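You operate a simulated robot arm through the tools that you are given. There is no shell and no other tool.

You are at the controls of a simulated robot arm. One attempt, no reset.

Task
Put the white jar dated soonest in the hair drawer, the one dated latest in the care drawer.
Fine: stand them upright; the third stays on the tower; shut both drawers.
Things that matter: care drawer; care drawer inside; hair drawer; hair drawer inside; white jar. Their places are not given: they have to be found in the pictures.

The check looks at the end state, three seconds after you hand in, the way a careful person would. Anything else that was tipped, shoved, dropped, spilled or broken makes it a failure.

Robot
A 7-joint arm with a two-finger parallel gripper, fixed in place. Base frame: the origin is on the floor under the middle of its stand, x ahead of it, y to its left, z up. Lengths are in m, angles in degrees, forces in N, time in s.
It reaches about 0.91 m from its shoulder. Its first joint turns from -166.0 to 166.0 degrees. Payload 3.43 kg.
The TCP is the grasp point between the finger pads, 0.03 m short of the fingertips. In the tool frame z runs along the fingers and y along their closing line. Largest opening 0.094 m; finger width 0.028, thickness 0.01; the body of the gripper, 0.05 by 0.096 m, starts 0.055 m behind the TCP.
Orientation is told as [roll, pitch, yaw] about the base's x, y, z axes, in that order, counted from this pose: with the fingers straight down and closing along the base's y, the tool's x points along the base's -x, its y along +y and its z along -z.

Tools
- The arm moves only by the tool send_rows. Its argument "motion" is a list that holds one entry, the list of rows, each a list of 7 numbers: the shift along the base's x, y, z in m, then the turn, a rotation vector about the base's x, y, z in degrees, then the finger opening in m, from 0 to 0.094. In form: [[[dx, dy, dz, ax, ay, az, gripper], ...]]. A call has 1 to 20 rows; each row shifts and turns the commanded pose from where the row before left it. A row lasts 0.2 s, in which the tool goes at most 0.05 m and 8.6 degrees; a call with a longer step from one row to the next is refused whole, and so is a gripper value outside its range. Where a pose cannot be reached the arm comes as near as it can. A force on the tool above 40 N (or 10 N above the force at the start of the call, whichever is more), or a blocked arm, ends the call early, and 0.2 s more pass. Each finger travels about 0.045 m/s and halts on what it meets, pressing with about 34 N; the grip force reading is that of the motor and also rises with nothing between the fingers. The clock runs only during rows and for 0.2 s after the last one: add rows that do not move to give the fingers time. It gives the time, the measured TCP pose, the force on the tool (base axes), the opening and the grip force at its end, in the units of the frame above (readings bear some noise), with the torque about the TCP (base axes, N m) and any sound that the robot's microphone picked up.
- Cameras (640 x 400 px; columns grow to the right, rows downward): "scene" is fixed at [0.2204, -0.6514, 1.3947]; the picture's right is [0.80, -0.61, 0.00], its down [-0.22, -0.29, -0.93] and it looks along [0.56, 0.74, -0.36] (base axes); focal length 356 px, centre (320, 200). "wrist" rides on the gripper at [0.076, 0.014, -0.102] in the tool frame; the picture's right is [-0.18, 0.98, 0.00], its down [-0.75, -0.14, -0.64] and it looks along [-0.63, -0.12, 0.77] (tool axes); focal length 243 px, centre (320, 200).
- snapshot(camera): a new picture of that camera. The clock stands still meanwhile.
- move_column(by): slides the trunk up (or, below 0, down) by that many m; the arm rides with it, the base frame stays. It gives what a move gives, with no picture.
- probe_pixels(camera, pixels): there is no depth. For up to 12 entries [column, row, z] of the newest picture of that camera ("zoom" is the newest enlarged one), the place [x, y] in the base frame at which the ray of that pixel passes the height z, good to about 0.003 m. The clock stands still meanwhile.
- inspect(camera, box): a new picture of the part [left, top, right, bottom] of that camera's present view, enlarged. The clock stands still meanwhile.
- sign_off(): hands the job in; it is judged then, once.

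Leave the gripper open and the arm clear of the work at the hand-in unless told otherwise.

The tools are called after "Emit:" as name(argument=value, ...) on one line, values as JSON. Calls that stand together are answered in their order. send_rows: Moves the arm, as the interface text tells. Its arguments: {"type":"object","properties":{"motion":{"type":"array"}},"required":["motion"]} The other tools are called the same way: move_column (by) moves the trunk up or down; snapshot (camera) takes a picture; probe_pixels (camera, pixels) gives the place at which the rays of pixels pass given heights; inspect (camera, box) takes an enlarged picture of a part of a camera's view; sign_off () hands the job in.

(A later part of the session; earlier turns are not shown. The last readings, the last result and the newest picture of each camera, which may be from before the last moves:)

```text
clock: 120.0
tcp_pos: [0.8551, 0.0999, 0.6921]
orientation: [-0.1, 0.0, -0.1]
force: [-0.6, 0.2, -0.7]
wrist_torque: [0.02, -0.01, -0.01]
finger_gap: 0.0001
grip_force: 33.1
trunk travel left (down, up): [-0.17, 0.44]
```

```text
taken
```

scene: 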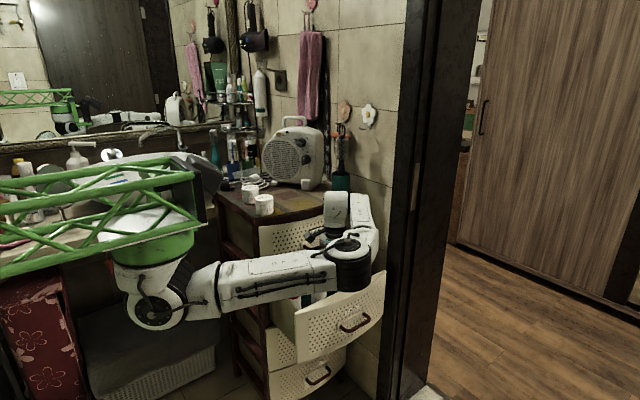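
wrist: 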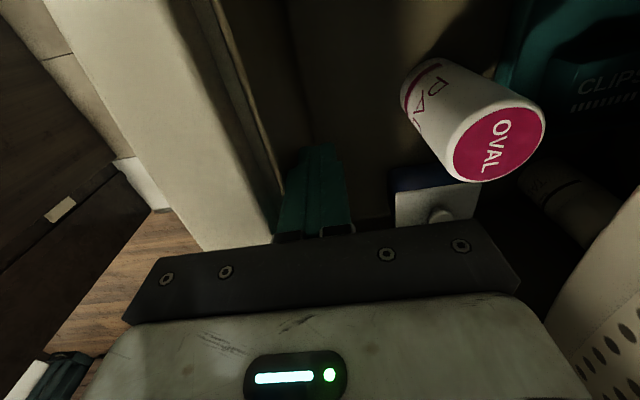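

In place behind the front wall. Pull −y slowly by ~0.065 (contact after ~0.02).

Emit:
send_rows(motion=[[[0.0, -0.006, 0.0, 0, 0, 0, 0.0], [0.0, -0.006, 0.0, 0, 0, 0, 0.0], [0.0, -0.005, 0.0, 0, 0, 0, 0.0], [0.0, -0.004, 0.0, 0, 0, 0, 0.0], [0.0, -0.004, 0.0, 0, 0, 0, 0.0], [0.0, -0.005, 0.0, 0, 0, 0, 0.0], [0.0, -0.005, 0.0, 0, 0, 0, 0.0], [0.0, -0.006, 0.0, 0, 0, 0, 0.0], [0.0, -0.006, 0.0, 0, 0, 0, 0.0], [0.0, -0.006, 0.0, 0, 0, 0, 0.0], [0.0, -0.006, 0.0, 0, 0, 0, 0.0], [0.0, -0.005, 0.0, 0, 0, 0, 0.0]]])

Emit:
snapshot(camera="wrist")

Emit:
snapshot(camera="scene")

```text
clock: 122.6
tcp_pos: [0.8547, 0.0345, 0.693]
orientation: [-0.1, 0.0, 0.0]
force: [-0.6, 0.5, -1.0]
wrist_torque: [0.0, -0.01, 0.01]
finger_gap: 0.0001
grip_force: 33.2
trunk travel left (down, up): [-0.17, 0.44]
```

```text
taken
```

wrist: 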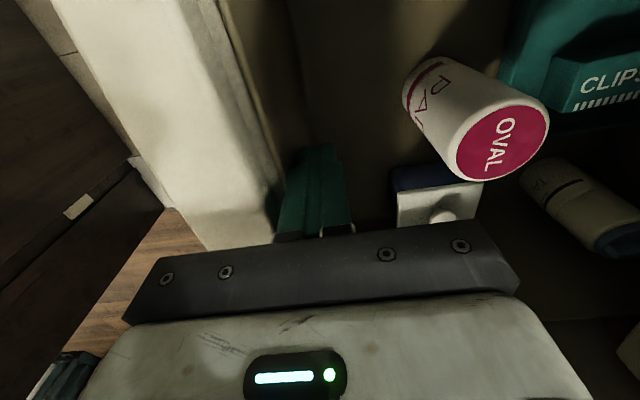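

```text
taken
```

scene: 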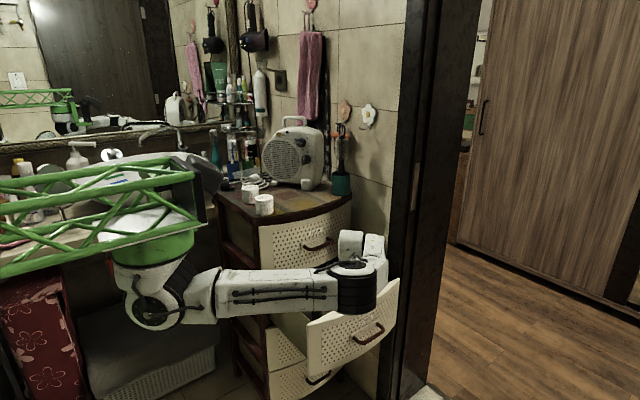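

The drawer followed. Check its state close-up in the scene.

Emit:
inspect(camera="scene", box=[230, 220, 410, 400])

Emit:
probe_pixels(camera="wrist", pixels=[[503, 143, 0.655], [545, 105, 0.655], [457, 150, 0.655]])

```text
2.22 times, centred on (320, 310) of scene
```

zoom: 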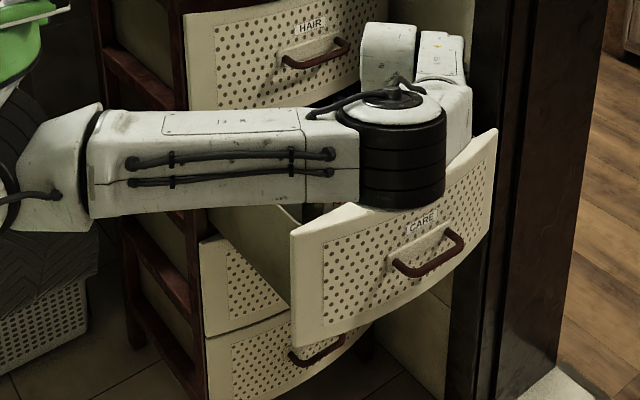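

```text
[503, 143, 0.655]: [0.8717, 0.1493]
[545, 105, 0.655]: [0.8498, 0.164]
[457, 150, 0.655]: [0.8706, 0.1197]
```

CARE is now ~0.255 open and level; OVAL at (0.872,0.149), ROUND (0.755,0.150), wall at y≈0.025. Target spot for JUN: (0.813, 0.081). I lift the hand out and raise the column back.

Emit:
send_rows(motion=[[[0.0, 0.008, 0.0, 0, 0, 0, 0.0], [0.0, 0.006, 0.012, 0, 0, 0, 0.0], [0.0, 0.0, 0.025, 0, 0, 0, 0.0], [0.0, 0.0, 0.03, 0, 0, 0, 0.0], [0.0, 0.0, 0.03, 0, 0, 0, 0.0], [0.0, 0.0, 0.03, 0, 0, 0, 0.0], [0.0, 0.0, 0.03, 0, 0, 0, 0.0]]])

Emit:
move_column(by=0.205)

Emit:
snapshot(camera="wrist")

Emit:
snapshot(camera="scene")

```text
clock: 124.2
tcp_pos: [0.8536, 0.0494, 0.8481]
orientation: [-0.3, 0.1, 0.1]
force: [0.1, 0.0, -0.6]
wrist_torque: [0.0, 0.02, 0.01]
finger_gap: 0.0
grip_force: 32.7
trunk travel left (down, up): [-0.17, 0.44]
```

```text
clock: 126.4
tcp_pos: [0.8543, 0.0489, 1.0541]
orientation: [-0.1, 0.1, 0.0]
force: [-0.1, -0.3, -0.3]
wrist_torque: [0.02, -0.01, 0.02]
finger_gap: 0.0001
grip_force: 33.4
trunk travel left (down, up): [-0.375, 0.235]
```

```text
taken
```

wrist: 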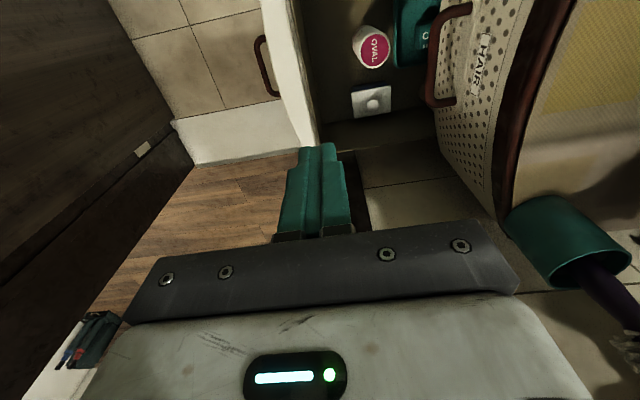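

```text
taken
```

scene: 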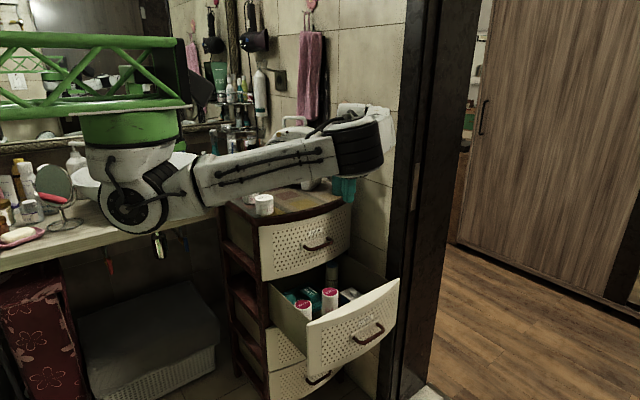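

Good. Now for the JUN jar: rise and go above the tower to about (0.745, 0.29, 1.17), opening the fingers.

Emit:
send_rows(motion=[[[0.0, 0.0, 0.02, 0, 0, 0, 0.0], [0.0, 0.0, 0.03, 0, 0, 0, 0.03], [-0.01, 0.01, 0.03, 0, 0, 0, 0.06], [-0.015, 0.025, 0.025, 0, 0, 0, 0.094], [-0.015, 0.03, 0.01, 0, 0, 0, 0.094], [-0.015, 0.03, 0.0, 0, 0, 0, 0.094], [-0.015, 0.03, 0.0, 0, 0, 0, 0.094], [-0.015, 0.03, 0.0, 0, 0, 0, 0.094], [-0.015, 0.03, 0.0, 0, 0, 0, 0.094], [-0.008, 0.03, 0.0, 0, 0, 0, 0.094], [0.0, 0.02, 0.0, 0, 0, 0, 0.094]]])

Emit:
snapshot(camera="wrist")

Emit:
snapshot(camera="scene")

```text
clock: 128.8
tcp_pos: [0.7424, 0.2851, 1.17]
orientation: [-0.1, 0.0, -0.1]
force: [0.2, 0.0, 0.2]
wrist_torque: [0.01, 0.02, -0.02]
finger_gap: 0.0941
grip_force: 0.1
trunk travel left (down, up): [-0.375, 0.235]
```

```text
taken
```

wrist: 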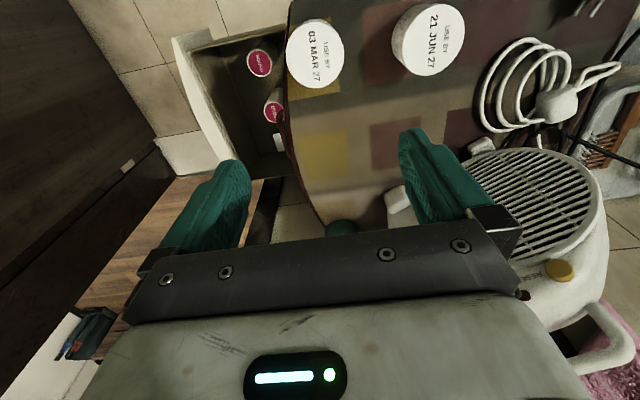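

```text
taken
```

scene: 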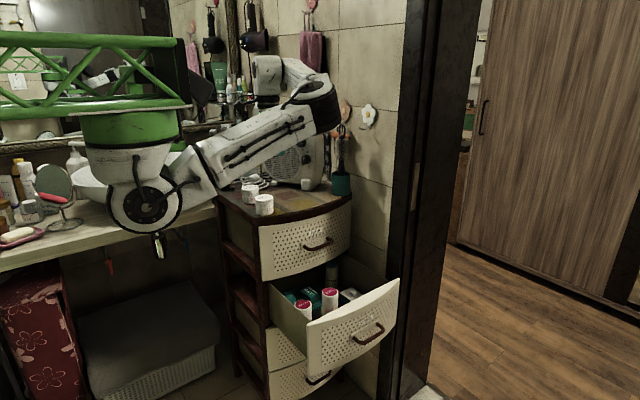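

JUN lid at (432,42), MAR at (315,52), the cord coil begins at (480,90), heater from (460,165). Zoom and probe their positions.

Emit:
inspect(camera="wrist", box=[280, 0, 520, 150])

Emit:
probe_pixels(camera="wrist", pixels=[[404, 41, 0.996], [465, 41, 0.996], [436, 6, 0.996], [436, 76, 0.996], [478, 110, 0.955], [490, 60, 0.955], [520, 40, 0.955], [470, 150, 1.1], [470, 150, 1.15], [395, 200, 0.97]])

```text
2.67 times, centred on (400, 75) of wrist
```

zoom: 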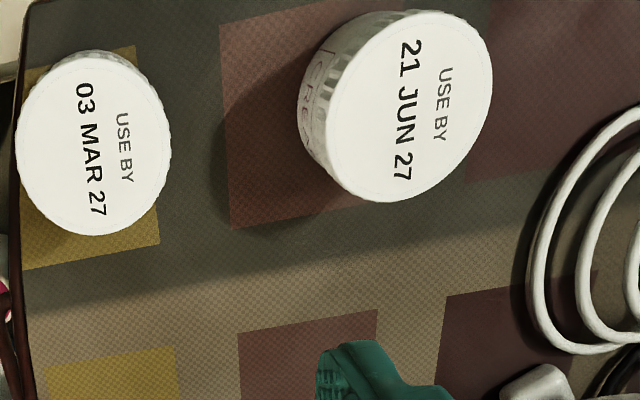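

```text
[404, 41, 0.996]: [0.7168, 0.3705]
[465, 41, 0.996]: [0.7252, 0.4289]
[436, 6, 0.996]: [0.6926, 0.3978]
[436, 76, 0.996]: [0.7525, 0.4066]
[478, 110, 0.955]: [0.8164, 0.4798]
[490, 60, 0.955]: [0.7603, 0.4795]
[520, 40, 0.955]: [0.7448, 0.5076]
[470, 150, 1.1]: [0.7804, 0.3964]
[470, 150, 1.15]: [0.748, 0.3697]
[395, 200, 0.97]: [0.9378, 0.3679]
```

JUN centre ≈(0.721, 0.400); coil edge at y≈0.48, heater beyond (0.83, 0.50): the open fingers (y 0.343–0.457) clear both, and MAR too. Move above it and down to z≈1.05.

Emit:
send_rows(motion=[[[-0.004, 0.02, 0.0, 0, 0, 0, 0.094], [-0.006, 0.03, 0.0, 0, 0, 0, 0.094], [-0.006, 0.03, 0.0, 0, 0, 0, 0.094], [-0.005, 0.025, 0.0, 0, 0, 0, 0.094], [0.0, 0.01, -0.01, 0, 0, 0, 0.094], [0.0, 0.0, -0.03, 0, 0, 0, 0.094], [0.0, 0.0, -0.03, 0, 0, 0, 0.094], [0.0, 0.0, -0.03, 0, 0, 0, 0.094], [0.0, 0.0, -0.02, 0, 0, 0, 0.094], [0.0, 0.0, 0.0, 0, 0, 0, 0.094]]])

Emit:
snapshot(camera="wrist")

Emit:
inspect(camera="scene", box=[200, 80, 340, 220])

```text
clock: 131.0
tcp_pos: [0.7271, 0.4, 1.0491]
orientation: [-0.1, 0.0, 0.0]
force: [0.4, 0.3, -0.3]
wrist_torque: [-0.03, 0.0, 0.04]
finger_gap: 0.094
grip_force: 0.0
trunk travel left (down, up): [-0.375, 0.235]
```

```text
taken
```

wrist: 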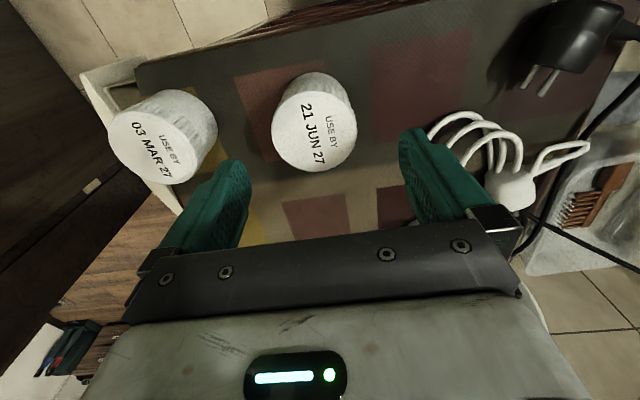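

```text
2.86 times, centred on (270, 150) of scene
```

zoom: 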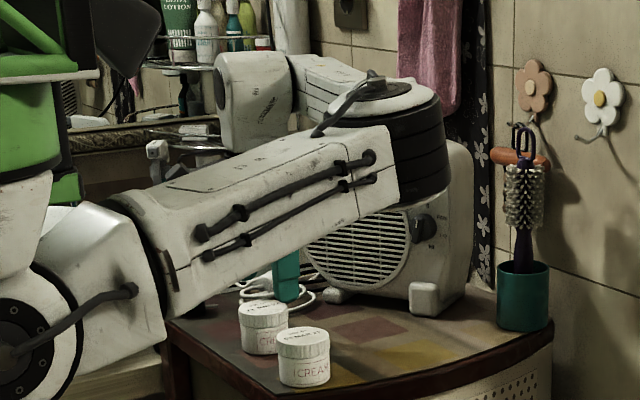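

Lid roughly centred (col 314 vs finger mid ≈322). Probe to refine before going down.

Emit:
inspect(camera="wrist", box=[240, 60, 400, 180])

Emit:
probe_pixels(camera="zoom", pixels=[[110, 240, 0.996], [467, 240, 0.996], [290, 95, 0.996], [290, 440, 0.996]])

```text
3.33 times, centred on (320, 120) of wrist
```

zoom: 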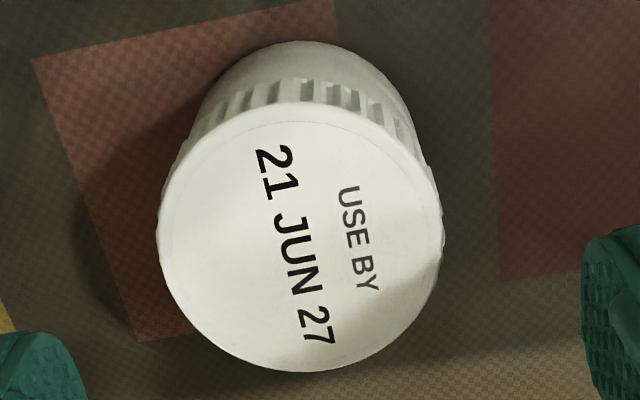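

```text
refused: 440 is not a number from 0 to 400
```

Emit:
probe_pixels(camera="zoom", pixels=[[158, 238, 0.996], [442, 238, 0.996], [300, 103, 0.996], [300, 371, 0.996]])

```text
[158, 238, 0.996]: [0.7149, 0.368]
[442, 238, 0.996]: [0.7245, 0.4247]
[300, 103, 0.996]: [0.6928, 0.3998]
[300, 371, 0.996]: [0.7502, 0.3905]
```

Centre (0.721, 0.396). Adjust (−0.006, −0.004) and descend to z≈0.988, then close on the lid.

Emit:
send_rows(motion=[[[-0.003, -0.002, -0.01, 0, 0, 0, 0.094], [-0.003, -0.002, -0.015, 0, 0, 0, 0.094], [0.0, 0.0, -0.015, 0, 0, 0, 0.094], [0.0, 0.0, -0.012, 0, 0, 0, 0.094], [0.0, 0.0, -0.009, 0, 0, 0, 0.094], [0.0, 0.0, 0.0, 0, 0, 0, 0.094]]])

Emit:
snapshot(camera="wrist")

```text
clock: 132.4
tcp_pos: [0.7193, 0.3953, 0.9879]
orientation: [-0.1, 0.0, 0.0]
force: [0.0, -0.1, -0.7]
wrist_torque: [0.0, -0.02, -0.02]
finger_gap: 0.0938
grip_force: 0.1
trunk travel left (down, up): [-0.375, 0.235]
```

```text
taken
```

wrist: 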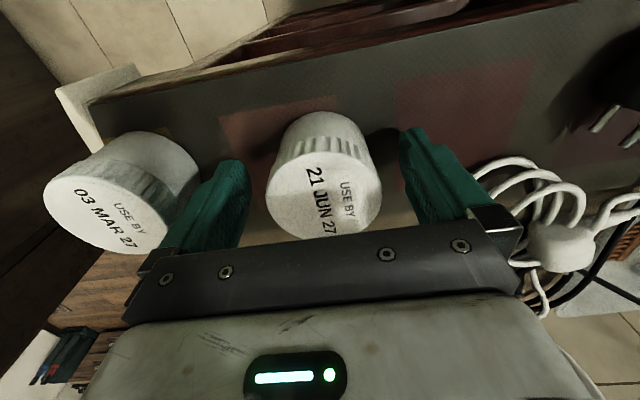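

Well placed, no contact. Close gently on JUN and lift.

Emit:
send_rows(motion=[[[0.0, 0.0, 0.0, 0, 0, 0, 0.08], [0.0, 0.0, 0.0, 0, 0, 0, 0.068], [0.0, 0.0, 0.0, 0, 0, 0, 0.058], [0.0, 0.0, 0.0, 0, 0, 0, 0.05], [0.0, 0.0, 0.0, 0, 0, 0, 0.045], [0.0, 0.0, 0.0, 0, 0, 0, 0.04]]])

Emit:
send_rows(motion=[[[0.0, 0.0, 0.008, 0, 0, 0, 0.04], [0.0, 0.0, 0.015, 0, 0, 0, 0.04], [0.0, 0.0, 0.02, 0, 0, 0, 0.04], [0.0, 0.0, 0.025, 0, 0, 0, 0.04], [0.0, 0.0, 0.025, 0, 0, 0, 0.04], [0.0, 0.0, 0.015, 0, 0, 0, 0.04]]])

Emit:
snapshot(camera="wrist")

Emit:
snapshot(camera="scene")

```text
clock: 133.8
tcp_pos: [0.7181, 0.3956, 0.9873]
orientation: [-0.1, 0.0, 0.0]
force: [0.0, 0.2, -1.2]
wrist_torque: [0.02, 0.02, 0.01]
finger_gap: 0.0565
grip_force: 33.6
trunk travel left (down, up): [-0.375, 0.235]
```

```text
clock: 135.2
tcp_pos: [0.7173, 0.3954, 1.0948]
orientation: [0.0, 0.0, 0.0]
force: [-0.1, 0.1, -0.3]
wrist_torque: [-0.05, 0.02, 0.0]
finger_gap: 0.0566
grip_force: 34.4
trunk travel left (down, up): [-0.375, 0.235]
```

```text
taken
```

wrist: 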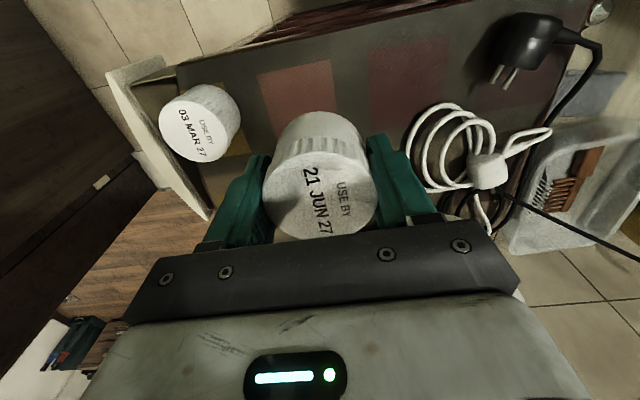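

```text
taken
```

scene: 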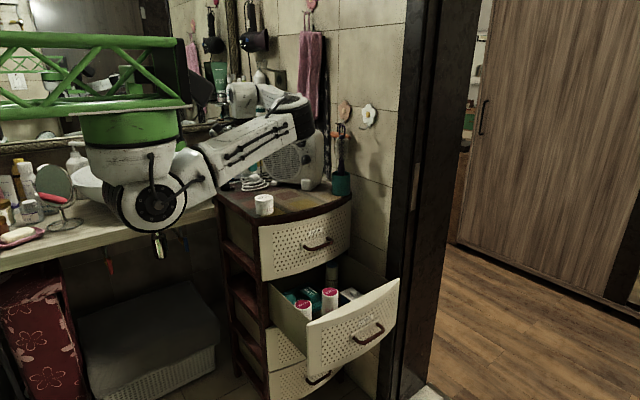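

JUN is held; MAR stays untouched. I carry it over to (0.813, 0.081) at z≈1.10, in front of the tower above the open CARE drawer.

Emit:
send_rows(motion=[[[0.006, -0.012, 0.0, 0, 0, 0, 0.04], [0.01, -0.022, 0.0, 0, 0, 0, 0.04], [0.01, -0.026, 0.0, 0, 0, 0, 0.04], [0.01, -0.026, 0.0, 0, 0, 0, 0.04], [0.01, -0.026, 0.0, 0, 0, 0, 0.04], [0.01, -0.026, 0.0, 0, 0, 0, 0.04], [0.01, -0.026, 0.0, 0, 0, 0, 0.04], [0.008, -0.026, 0.0, 0, 0, 0, 0.04], [0.006, -0.026, 0.0, 0, 0, 0, 0.04], [0.006, -0.026, 0.0, 0, 0, 0, 0.04], [0.005, -0.026, 0.0, 0, 0, 0, 0.04], [0.004, -0.024, 0.0, 0, 0, 0, 0.04], [0.001, -0.02, 0.0, 0, 0, 0, 0.04]]])

Emit:
snapshot(camera="wrist")

Emit:
snapshot(camera="scene")

```text
clock: 138.0
tcp_pos: [0.8145, 0.0809, 1.0949]
orientation: [-0.2, 0.0, 0.0]
force: [0.7, -0.4, -0.6]
wrist_torque: [-0.01, 0.0, -0.01]
finger_gap: 0.0567
grip_force: 34.5
trunk travel left (down, up): [-0.375, 0.235]
```

```text
taken
```

wrist: 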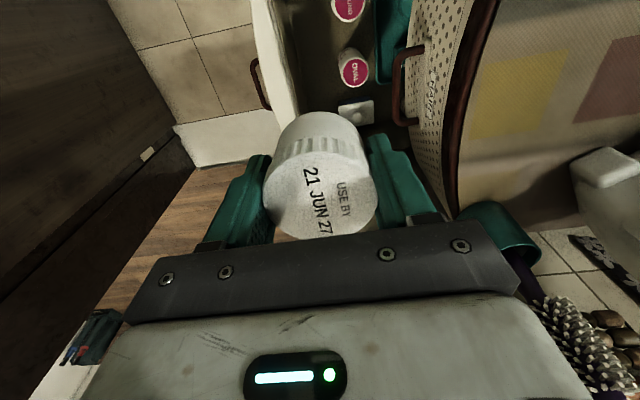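

```text
taken
```

scene: 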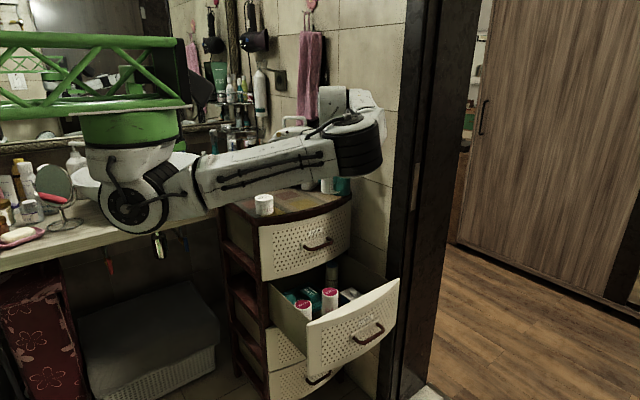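

Verify the spot below: zoom the wrist view over the CARE drawer and probe canister tops and the front wall.

Emit:
inspect(camera="wrist", box=[230, 0, 430, 125])

Emit:
probe_pixels(camera="wrist", pixels=[[356, 72, 0.655], [341, 73, 0.655], [371, 71, 0.655], [349, 8, 0.655], [331, 8, 0.655], [284, 50, 0.71], [290, 80, 0.71], [400, 80, 0.82], [392, 120, 0.82]])

```text
3.20 times, centred on (330, 62) of wrist
```

zoom: 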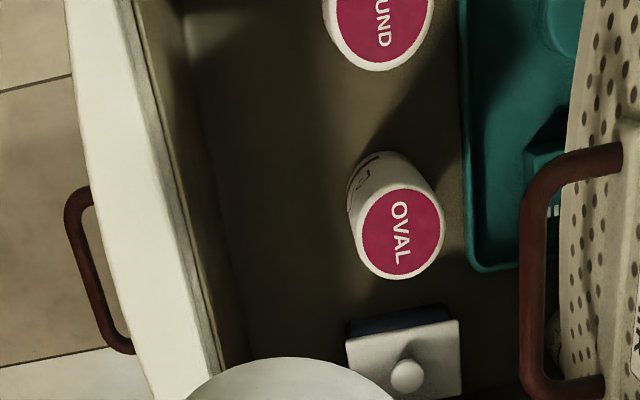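

```text
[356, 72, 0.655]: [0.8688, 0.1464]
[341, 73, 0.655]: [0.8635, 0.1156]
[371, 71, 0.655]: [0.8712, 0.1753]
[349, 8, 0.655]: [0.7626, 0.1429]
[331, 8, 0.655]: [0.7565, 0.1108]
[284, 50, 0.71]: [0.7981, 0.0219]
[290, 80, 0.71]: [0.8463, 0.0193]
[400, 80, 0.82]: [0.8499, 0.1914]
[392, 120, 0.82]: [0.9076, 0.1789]
```

Consistent: OVAL (0.869,0.146), ROUND (0.757,0.146), front wall ≈0.02. Final spot (0.813, 0.078). Align and lower the column by 0.205.

Emit:
send_rows(motion=[[[-0.0015, -0.003, 0.0, 0.2, 0, 0, 0.04], [0.0, 0.0, 0.0, 0, 0, 0, 0.04]]])

Emit:
move_column(by=-0.205)

Emit:
snapshot(camera="wrist")

Emit:
snapshot(camera="scene")

```text
clock: 138.6
tcp_pos: [0.8148, 0.0797, 1.0967]
orientation: [0.1, -0.1, 0.0]
force: [1.2, -0.1, -0.6]
wrist_torque: [-0.02, 0.02, -0.02]
finger_gap: 0.0566
grip_force: 33.9
trunk travel left (down, up): [-0.375, 0.235]
```

```text
clock: 140.8
tcp_pos: [0.814, 0.0791, 0.8922]
orientation: [0.1, 0.0, 0.0]
force: [-0.1, 1.1, -1.2]
wrist_torque: [0.0, 0.0, 0.02]
finger_gap: 0.0564
grip_force: 33.5
trunk travel left (down, up): [-0.17, 0.44]
```

```text
taken
```

wrist: 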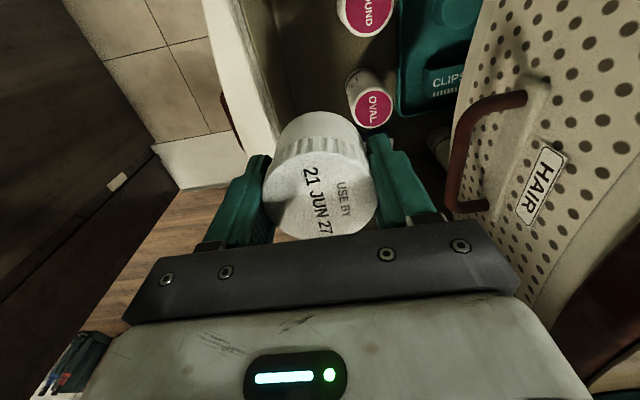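

```text
taken
```

scene: 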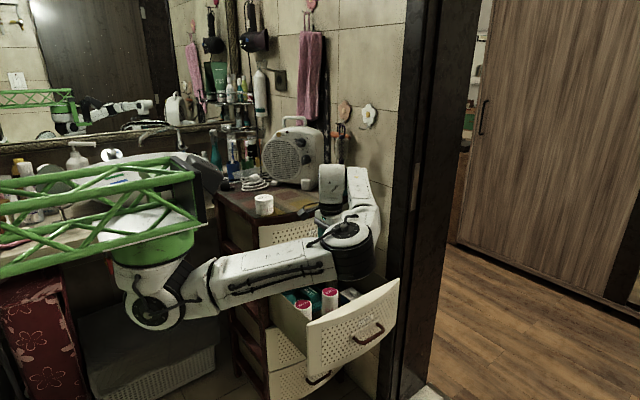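

All clear. Lower the arm to z≈0.72.

Emit:
send_rows(motion=[[[0.0, -0.001, -0.012, 0, 0, 0, 0.04], [0.0, 0.0, -0.022, 0, 0, 0, 0.04], [0.0, 0.0, -0.024, 0, 0, 0, 0.04], [0.0, 0.0, -0.024, 0, 0, 0, 0.04], [0.0, 0.0, -0.024, 0, 0, 0, 0.04], [0.0, 0.0, -0.024, 0, 0, 0, 0.04], [0.0, 0.0, -0.022, 0, 0, 0, 0.04], [0.0, 0.0, -0.015, 0, 0, 0, 0.04], [0.0, 0.0, 0.0, 0, 0, 0, 0.04]]])

Emit:
snapshot(camera="wrist")

Emit:
snapshot(camera="scene")

```text
clock: 142.8
tcp_pos: [0.8136, 0.0797, 0.7225]
orientation: [0.1, 0.0, 0.0]
force: [-0.1, -0.4, -0.1]
wrist_torque: [-0.01, -0.02, 0.02]
finger_gap: 0.0567
grip_force: 34.2
trunk travel left (down, up): [-0.17, 0.44]
```

```text
taken
```

wrist: 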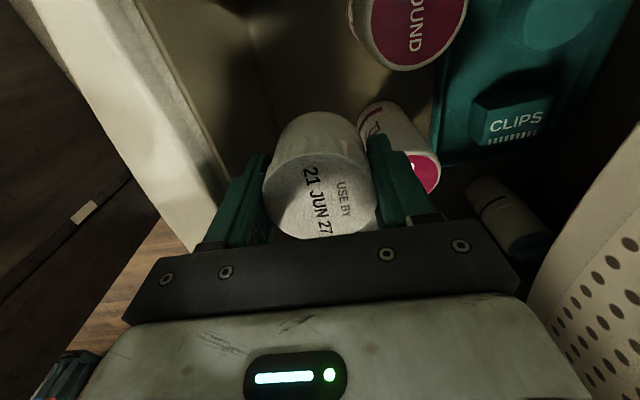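

```text
taken
```

scene: 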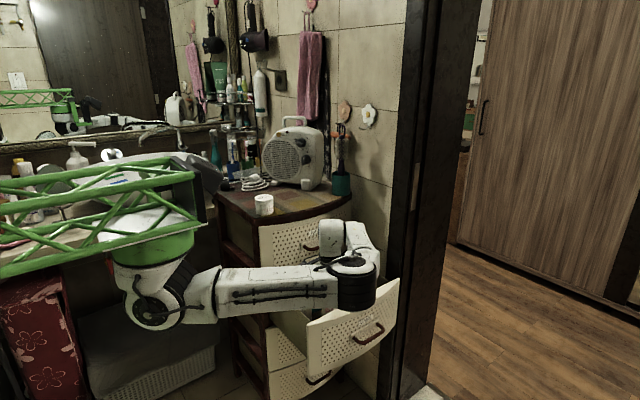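

Check OVAL's and ROUND's positions relative to the fingers from this closer view before going below their tops.

Emit:
probe_pixels(camera="wrist", pixels=[[438, 170, 0.655], [415, 68, 0.655], [358, 40, 0.655], [467, 20, 0.655], [370, 105, 0.53], [240, 150, 0.53]])

Emit:
inspect(camera="wrist", box=[200, 0, 520, 220])

```text
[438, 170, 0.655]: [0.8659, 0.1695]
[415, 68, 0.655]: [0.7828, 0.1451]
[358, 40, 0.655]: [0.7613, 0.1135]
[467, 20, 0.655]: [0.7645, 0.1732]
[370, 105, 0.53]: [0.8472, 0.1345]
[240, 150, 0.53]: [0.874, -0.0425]
```

```text
1.82 times, centred on (360, 110) of wrist
```

zoom: 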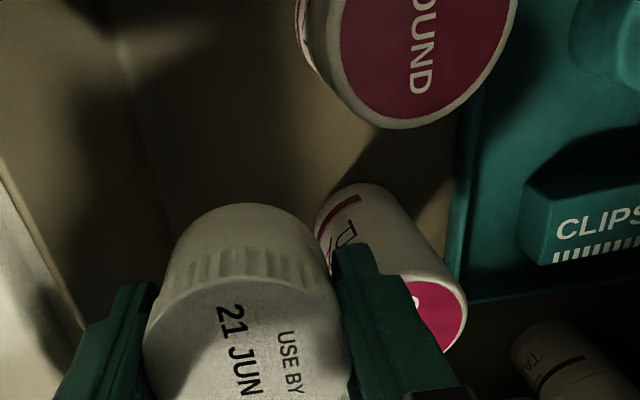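

Gap between canisters at their tops: x 0.783–0.839. I fine-tune to (0.8115, 0.078), which leaves ≥5 mm all around the gripper body, and lower to z≈0.62 slowly.

Emit:
send_rows(motion=[[[-0.002, -0.0015, 0.0, 0, 0, 0, 0.04], [0.0, 0.0, -0.01, 0, 0, 0, 0.04], [0.0, 0.0, -0.015, 0, 0, 0, 0.04], [0.0, 0.0, -0.015, 0, 0, 0, 0.04], [0.0, 0.0, -0.015, 0, 0, 0, 0.04], [0.0, 0.0, -0.01, 0, 0, 0, 0.04], [0.0, 0.0, 0.0, 0, 0, 0, 0.04]]])

Emit:
snapshot(camera="wrist")

```text
clock: 144.4
tcp_pos: [0.8105, 0.0765, 0.6592]
orientation: [0.0, 0.0, 0.0]
force: [-0.8, 0.5, -1.3]
wrist_torque: [-0.03, -0.02, 0.02]
finger_gap: 0.0568
grip_force: 33.8
trunk travel left (down, up): [-0.17, 0.44]
```

```text
taken
```

wrist: 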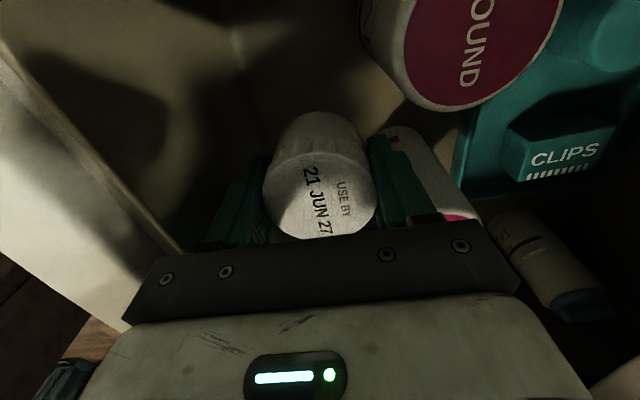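

From this view, the rim's inner edge works out to y≈0.02 at z≈0.70, so the body has ~8 mm clearance there. I yaw +3° to give the camera housing more room from ROUND, and continue down to z≈0.61.

Emit:
send_rows(motion=[[[0.0005, 0.001, 0.0, 0, 0, 3, 0.04], [0.0, 0.0, -0.01, 0, 0, 0, 0.04], [0.0, 0.0, -0.012, 0, 0, 0, 0.04], [0.0, 0.0, -0.012, 0, 0, 0, 0.04], [0.0, 0.0, -0.01, 0, 0, 0, 0.04], [0.0, 0.0, 0.0, 0, 0, 0, 0.04]]])

Emit:
snapshot(camera="wrist")

Emit:
snapshot(camera="scene")

```text
clock: 145.8
tcp_pos: [0.8113, 0.0795, 0.6158]
orientation: [0.1, -0.1, 3.1]
force: [0.7, 0.4, -1.0]
wrist_torque: [-0.03, -0.02, -0.01]
finger_gap: 0.0568
grip_force: 34.1
trunk travel left (down, up): [-0.17, 0.44]
```

```text
taken
```

wrist: 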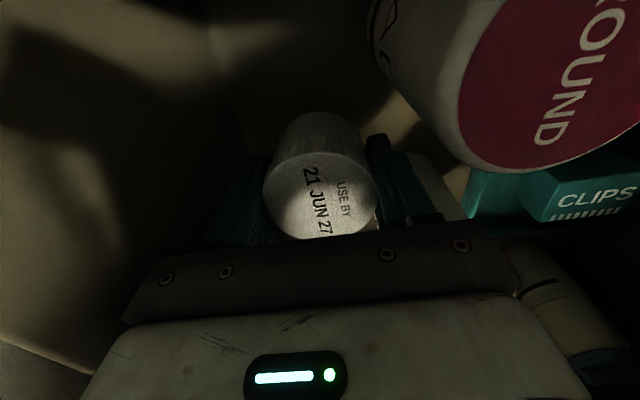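

```text
taken
```

scene: 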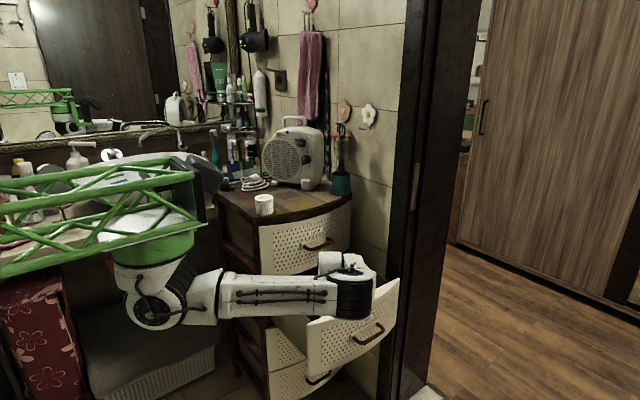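

ROUND stays clear of the camera by my estimate (~5 mm). Continue down in small steps.

Emit:
send_rows(motion=[[[0.0, -0.001, -0.006, 0, 0, 0, 0.04], [0.0, 0.0, -0.007, 0, 0, 0, 0.04], [0.0, 0.0, -0.006, 0, 0, 0, 0.04], [0.0, 0.0, 0.0, 0, 0, 0, 0.04]]])

Emit:
snapshot(camera="wrist")

```text
clock: 146.8
tcp_pos: [0.8126, 0.0785, 0.5961]
orientation: [0.2, 0.0, 3.0]
force: [-1.4, -0.1, -1.1]
wrist_torque: [-0.02, 0.04, -0.01]
finger_gap: 0.0568
grip_force: 34.2
trunk travel left (down, up): [-0.17, 0.44]
```

```text
taken
```

wrist: 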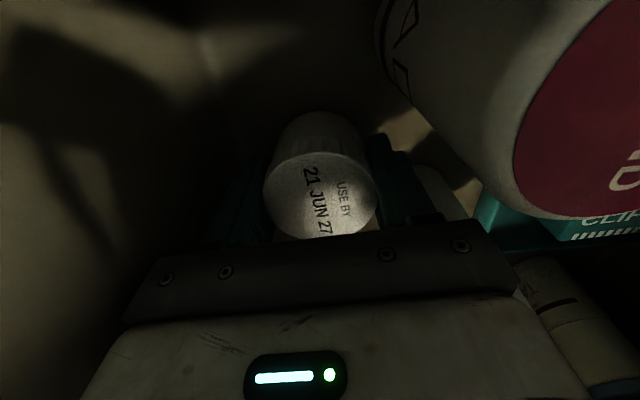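

Still no contact (z=0.596). Continue in 3–4 mm steps.

Emit:
send_rows(motion=[[[0.0, 0.0, -0.004, 0, 0, 0, 0.04], [0.0, 0.0, -0.004, 0, 0, 0, 0.04], [0.0, 0.0, -0.004, 0, 0, 0, 0.04], [0.0, 0.0, 0.0, 0, 0, 0, 0.04]]])

Emit:
send_rows(motion=[[[0.0, 0.0, -0.003, 0, 0, 0, 0.04], [0.0, 0.0, -0.003, 0, 0, 0, 0.04], [0.0, 0.0, 0.0, 0, 0, 0, 0.04]]])

```text
clock: 147.8
tcp_pos: [0.8118, 0.0775, 0.5839]
orientation: [0.1, 0.1, 3.0]
force: [0.5, 0.2, -1.4]
wrist_torque: [-0.02, 0.0, 0.0]
finger_gap: 0.0564
grip_force: 33.5
trunk travel left (down, up): [-0.17, 0.44]
```

```text
clock: 148.7
tcp_pos: [0.813, 0.0797, 0.5812]
orientation: [0.3, -0.2, 3.0]
force: [-1.7, 0.1, 35.0]
wrist_torque: [-0.1, 0.16, -0.01]
finger_gap: 0.0565
grip_force: 34.3
trunk travel left (down, up): [-0.17, 0.44]
```

Contact: +35 N straight under the jar (small torques), so the jar is on the floor at z≈0.581. I relieve 1.5 mm and then open gradually to 0.072.

Emit:
send_rows(motion=[[[0.0, 0.0, 0.0015, 0, 0, 0, 0.04], [0.0, 0.0, 0.001, 0, 0, 0, 0.04], [0.0, 0.0, 0.0, 0, 0, 0, 0.04]]])

Emit:
send_rows(motion=[[[0.0, 0.0, 0.0, 0, 0, 0, 0.056], [0.0, 0.0, 0.0, 0, 0, 0, 0.06], [0.0, 0.0, 0.0, 0, 0, 0, 0.066], [0.0, 0.0, 0.0, 0, 0, 0, 0.072], [0.0, 0.0, 0.0, 0, 0, 0, 0.072]]])

Emit:
snapshot(camera="wrist")

```text
clock: 149.4
tcp_pos: [0.8125, 0.0766, 0.5811]
orientation: [0.1, -0.1, 3.0]
force: [6.7, 1.2, 31.7]
wrist_torque: [0.0, -0.23, 0.0]
finger_gap: 0.0565
grip_force: 34.1
trunk travel left (down, up): [-0.17, 0.44]
```

```text
clock: 150.7
tcp_pos: [0.8118, 0.0775, 0.5801]
orientation: [0.1, 0.0, 3.1]
force: [-0.4, 0.1, 0.2]
wrist_torque: [0.02, 0.01, -0.02]
finger_gap: 0.0723
grip_force: 0.0
trunk travel left (down, up): [-0.17, 0.44]
```

```text
taken
```

wrist: 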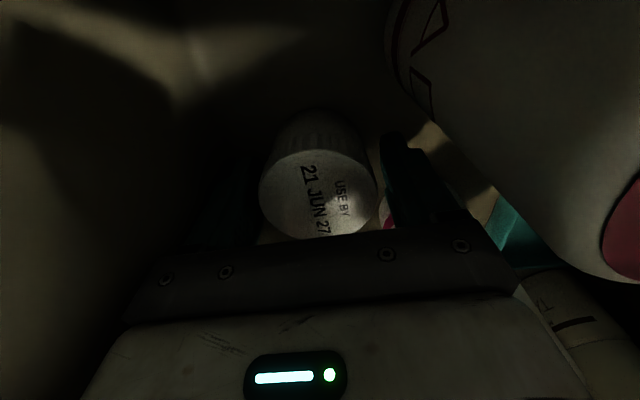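

Released; the jar stands free. Rise straight up.

Emit:
send_rows(motion=[[[0.0, 0.0, 0.006, 0, 0, 0, 0.072], [0.0, 0.0, 0.012, 0, 0, 0, 0.072], [0.0, 0.0, 0.018, 0, 0, 0, 0.072], [0.0, 0.0, 0.02, 0, 0, 0, 0.072], [0.0, 0.0, 0.025, 0, 0, 0, 0.072], [0.0, 0.0, 0.025, 0, 0, 0, 0.072], [0.0, 0.0, 0.03, 0, 0, 0, 0.072], [0.0, 0.0, 0.03, 0, 0, 0, 0.072], [0.0, 0.0, 0.03, 0, 0, 0, 0.072], [0.0, 0.0, 0.03, 0, 0, 0, 0.072], [0.0, 0.0, 0.03, 0, 0, -1.5, 0.072], [0.0, 0.0, 0.03, 0, 0, -1.5, 0.072]]])

Emit:
snapshot(camera="wrist")

Emit:
snapshot(camera="scene")

```text
clock: 153.2
tcp_pos: [0.8127, 0.0763, 0.865]
orientation: [0.0, 0.0, -0.1]
force: [-0.1, 0.6, 0.3]
wrist_torque: [-0.03, 0.04, -0.02]
finger_gap: 0.072
grip_force: 0.1
trunk travel left (down, up): [-0.17, 0.44]
```

```text
taken
```

wrist: 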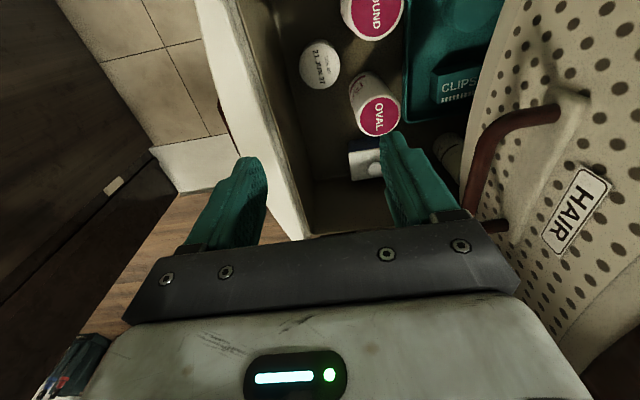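

```text
taken
```

scene: 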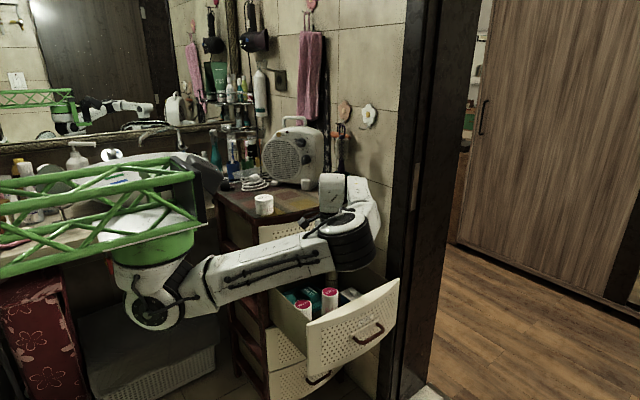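

JUN stands upright in CARE at (320,65), canisters undisturbed. Now close CARE in two phases. Phase 1: fingers closed and vertical, in front of the panel, pushing until y≈0.11 (before HAIR's handle would interfere). First move out to (0.86, −0.13).

Emit:
send_rows(motion=[[[0.004, -0.012, 0.005, 0, 0, 0, 0.05], [0.008, -0.025, 0.0, 0, 0, 0, 0.02], [0.008, -0.03, 0.0, 0, 0, 0, 0.0], [0.008, -0.03, 0.0, 0, 0, 0, 0.0], [0.008, -0.03, 0.0, 0, 0, 0, 0.0], [0.008, -0.03, 0.0, 0, 0, 0, 0.0], [0.004, -0.03, 0.0, 0, 0, 0, 0.0], [0.0, -0.02, 0.0, 0, 0, 0, 0.0]]])

Emit:
send_rows(motion=[[[0.0, -0.005, -0.015, 0, 0, 0, 0.0], [0.0, 0.0, -0.025, 0, 0, 0, 0.0], [0.0, 0.0, -0.03, 0, 0, 0, 0.0], [0.0, 0.0, -0.03, 0, 0, 0, 0.0], [0.0, 0.0, -0.03, 0, 0, 0, 0.0], [0.0, 0.0, -0.025, 0, 0, 0, 0.0], [0.0, 0.0, -0.015, 0, 0, 0, 0.0]]])

Emit:
snapshot(camera="wrist")

Emit:
snapshot(camera="scene")

```text
clock: 155.1
tcp_pos: [0.861, -0.1305, 0.8722]
orientation: [0.1, -0.1, 0.0]
force: [-0.1, -0.9, 0.3]
wrist_torque: [0.0, 0.0, -0.01]
finger_gap: 0.0
grip_force: 32.8
trunk travel left (down, up): [-0.17, 0.44]
```

```text
clock: 156.7
tcp_pos: [0.8597, -0.1344, 0.7009]
orientation: [0.1, -0.1, 0.0]
force: [0.4, -0.4, -0.4]
wrist_torque: [0.02, 0.01, -0.03]
finger_gap: 0.0
grip_force: 33.2
trunk travel left (down, up): [-0.17, 0.44]
```

```text
taken
```

wrist: 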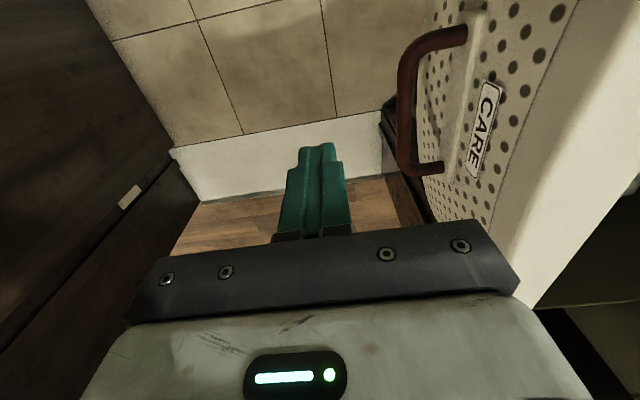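

```text
taken
```

scene: 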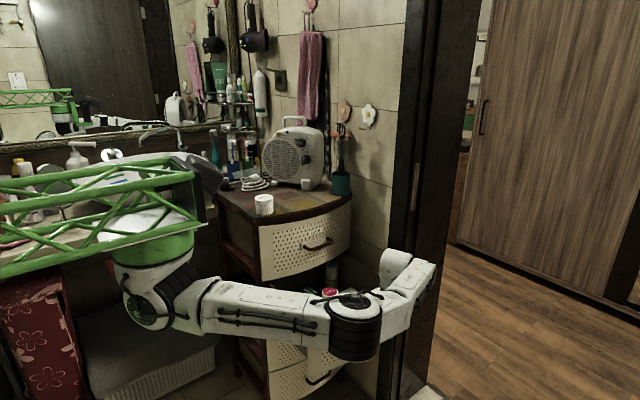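

In front of the CARE panel. Push +y gently (contact expected around y≈−0.05).

Emit:
send_rows(motion=[[[0.0, 0.012, 0.0, 0, 0, 0, 0.0], [0.0, 0.015, 0.0, 0, 0, 0, 0.0], [0.0, 0.015, 0.0, 0, 0, 0, 0.0], [0.0, 0.012, 0.0, 0, 0, 0, 0.0], [0.0, 0.008, 0.0, 0, 0, 0, 0.0], [0.0, 0.006, 0.0, 0, 0, 0, 0.0], [0.0, 0.006, 0.0, 0, 0, 0, 0.0], [0.0, 0.006, 0.0, 0, 0, 0, 0.0], [0.0, 0.006, 0.0, 0, 0, 0, 0.0], [0.0, 0.006, 0.0, 0, 0, 0, 0.0]]])

Emit:
snapshot(camera="wrist")

```text
clock: 158.8
tcp_pos: [0.8607, -0.0436, 0.7001]
orientation: [0.1, -0.1, -0.1]
force: [-0.2, -1.2, 0.5]
wrist_torque: [-0.01, 0.01, 0.0]
finger_gap: 0.0
grip_force: 32.9
trunk travel left (down, up): [-0.17, 0.44]
```

```text
taken
```

wrist: 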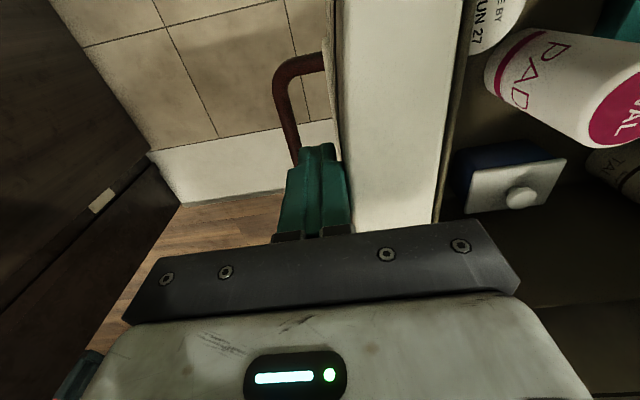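

In contact; jar and canisters upright. Push slowly toward y≈0.10.

Emit:
send_rows(motion=[[[0.0, 0.004, 0.0, 0, 0, 0, 0.0], [0.0, 0.006, 0.0, 0, 0, 0, 0.0], [0.0, 0.007, 0.0, 0, 0, 0, 0.0], [0.0, 0.007, 0.0, 0, 0, 0, 0.0], [0.0, 0.007, 0.0, 0, 0, 0, 0.0], [0.0, 0.007, 0.0, 0, 0, 0, 0.0], [0.0, 0.007, 0.0, 0, 0, 0, 0.0], [0.0, 0.007, 0.0, 0, 0, 0, 0.0], [0.0, 0.007, 0.0, 0, 0, 0, 0.0], [0.0, 0.007, 0.0, 0, 0, 0, 0.0], [0.0, 0.006, 0.0, 0, 0, 0, 0.0], [0.0, 0.004, 0.0, 0, 0, 0, 0.0]]])

Emit:
snapshot(camera="wrist")

Emit:
snapshot(camera="scene")

```text
clock: 161.4
tcp_pos: [0.8598, 0.0321, 0.7019]
orientation: [0.1, 0.0, 0.0]
force: [-0.3, -0.4, -0.1]
wrist_torque: [-0.04, 0.0, 0.03]
finger_gap: 0.0
grip_force: 33.4
trunk travel left (down, up): [-0.17, 0.44]
```

```text
taken
```

wrist: 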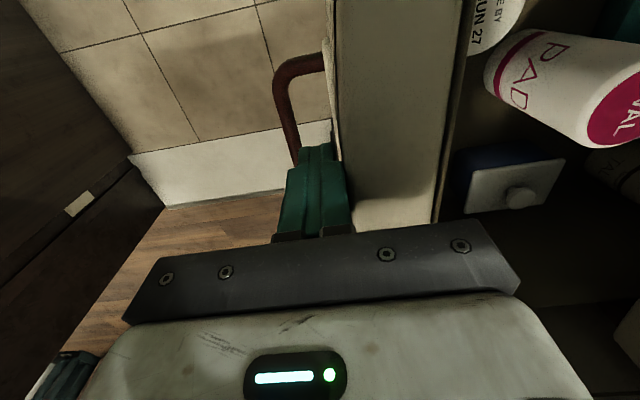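

```text
taken
```

scene: 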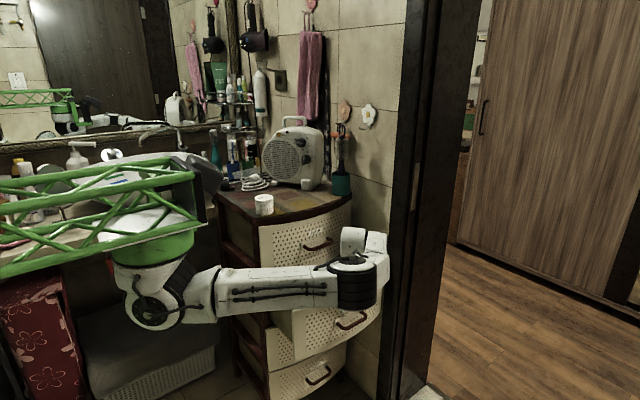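

Moving smoothly. Another ~0.063 to y≈0.095.

Emit:
send_rows(motion=[[[0.0, 0.004, 0.0, 0, 0, 0, 0.0], [0.0, 0.006, 0.0, 0, 0, 0, 0.0], [0.0, 0.007, 0.0, 0, 0, 0, 0.0], [0.0, 0.007, 0.0, 0, 0, 0, 0.0], [0.0, 0.007, 0.0, 0, 0, 0, 0.0], [0.0, 0.007, 0.0, 0, 0, 0, 0.0], [0.0, 0.007, 0.0, 0, 0, 0, 0.0], [0.0, 0.007, 0.0, 0, 0, 0, 0.0], [0.0, 0.006, 0.0, 0, 0, 0, 0.0], [0.0, 0.004, 0.0, 0, 0, 0, 0.0]]])

Emit:
snapshot(camera="wrist")

Emit:
snapshot(camera="scene")

```text
clock: 163.7
tcp_pos: [0.8619, 0.0947, 0.7013]
orientation: [0.2, 0.0, 0.0]
force: [0.6, -0.1, 0.2]
wrist_torque: [0.0, 0.0, 0.0]
finger_gap: 0.0002
grip_force: 33.2
trunk travel left (down, up): [-0.17, 0.44]
```

```text
taken
```

wrist: 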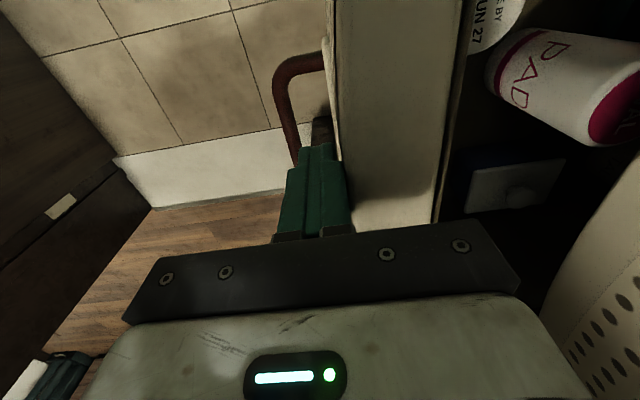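

```text
taken
```

scene: 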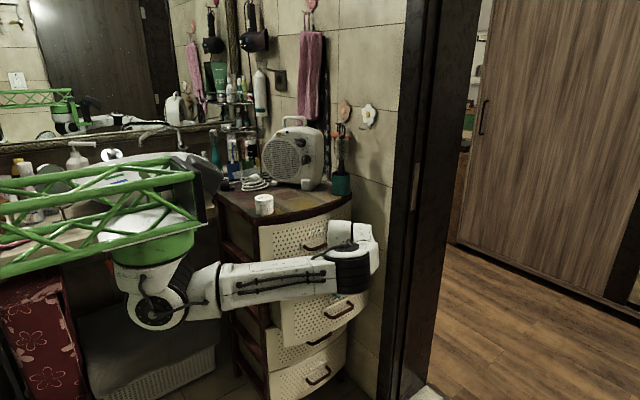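

Phase 1 done: the panel is at y≈0.105. For phase 2 I back off, tilt the hand to roll ≈55° (fingertips leading, body low enough to pass under HAIR's handle), and lower the column a bit.

Emit:
send_rows(motion=[[[0.0, -0.012, 0.0, 0, 0, 0, 0.0], [0.0, -0.025, 0.0, 0, 0, 0, 0.0], [0.0, -0.03, 0.0, 0, 0, 0, 0.0], [0.0, -0.03, 0.0, 0, 0, 0, 0.0], [0.0, -0.03, 0.0, 0, 0, 0, 0.0], [0.0, 0.0, 0.008, 6, 0, 0, 0.0], [0.0, 0.0, 0.01, 8, 0, 0, 0.0], [0.0, 0.0, 0.01, 8, 0, 0, 0.0], [0.0, 0.0, 0.01, 8, 0, 0, 0.0], [0.0, 0.0, 0.01, 8, 0, 0, 0.0], [0.0, 0.0, 0.01, 8, 0, 0, 0.0], [0.0, 0.0, 0.01, 8, 0, 0, 0.0]]])

Emit:
snapshot(camera="scene")

Emit:
snapshot(camera="wrist")

```text
clock: 166.2
tcp_pos: [0.8606, -0.0308, 0.7695]
orientation: [54.2, -0.1, -0.1]
force: [-0.8, -0.2, -0.1]
wrist_torque: [0.0, -0.02, 0.0]
finger_gap: 0.0
grip_force: 32.8
trunk travel left (down, up): [-0.17, 0.44]
```

```text
taken
```

scene: 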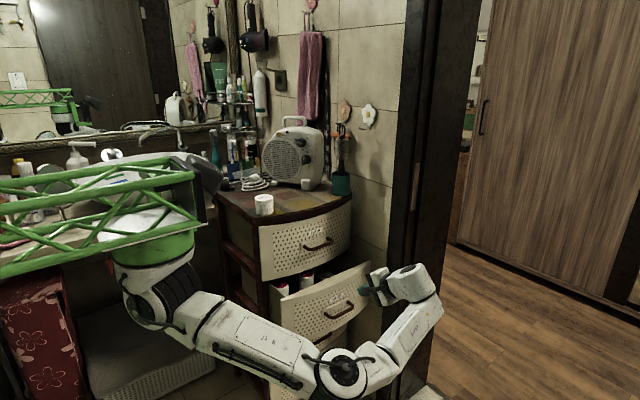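

```text
taken
```

wrist: 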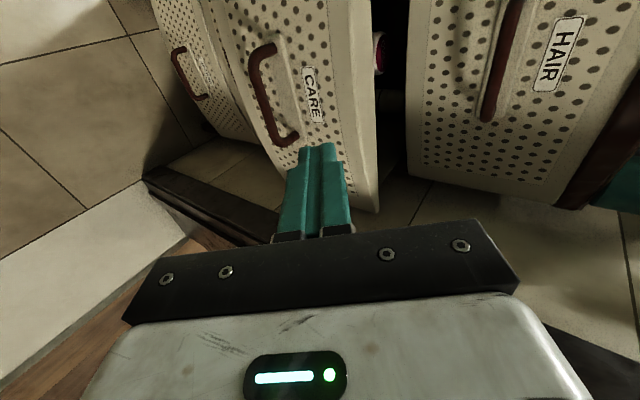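

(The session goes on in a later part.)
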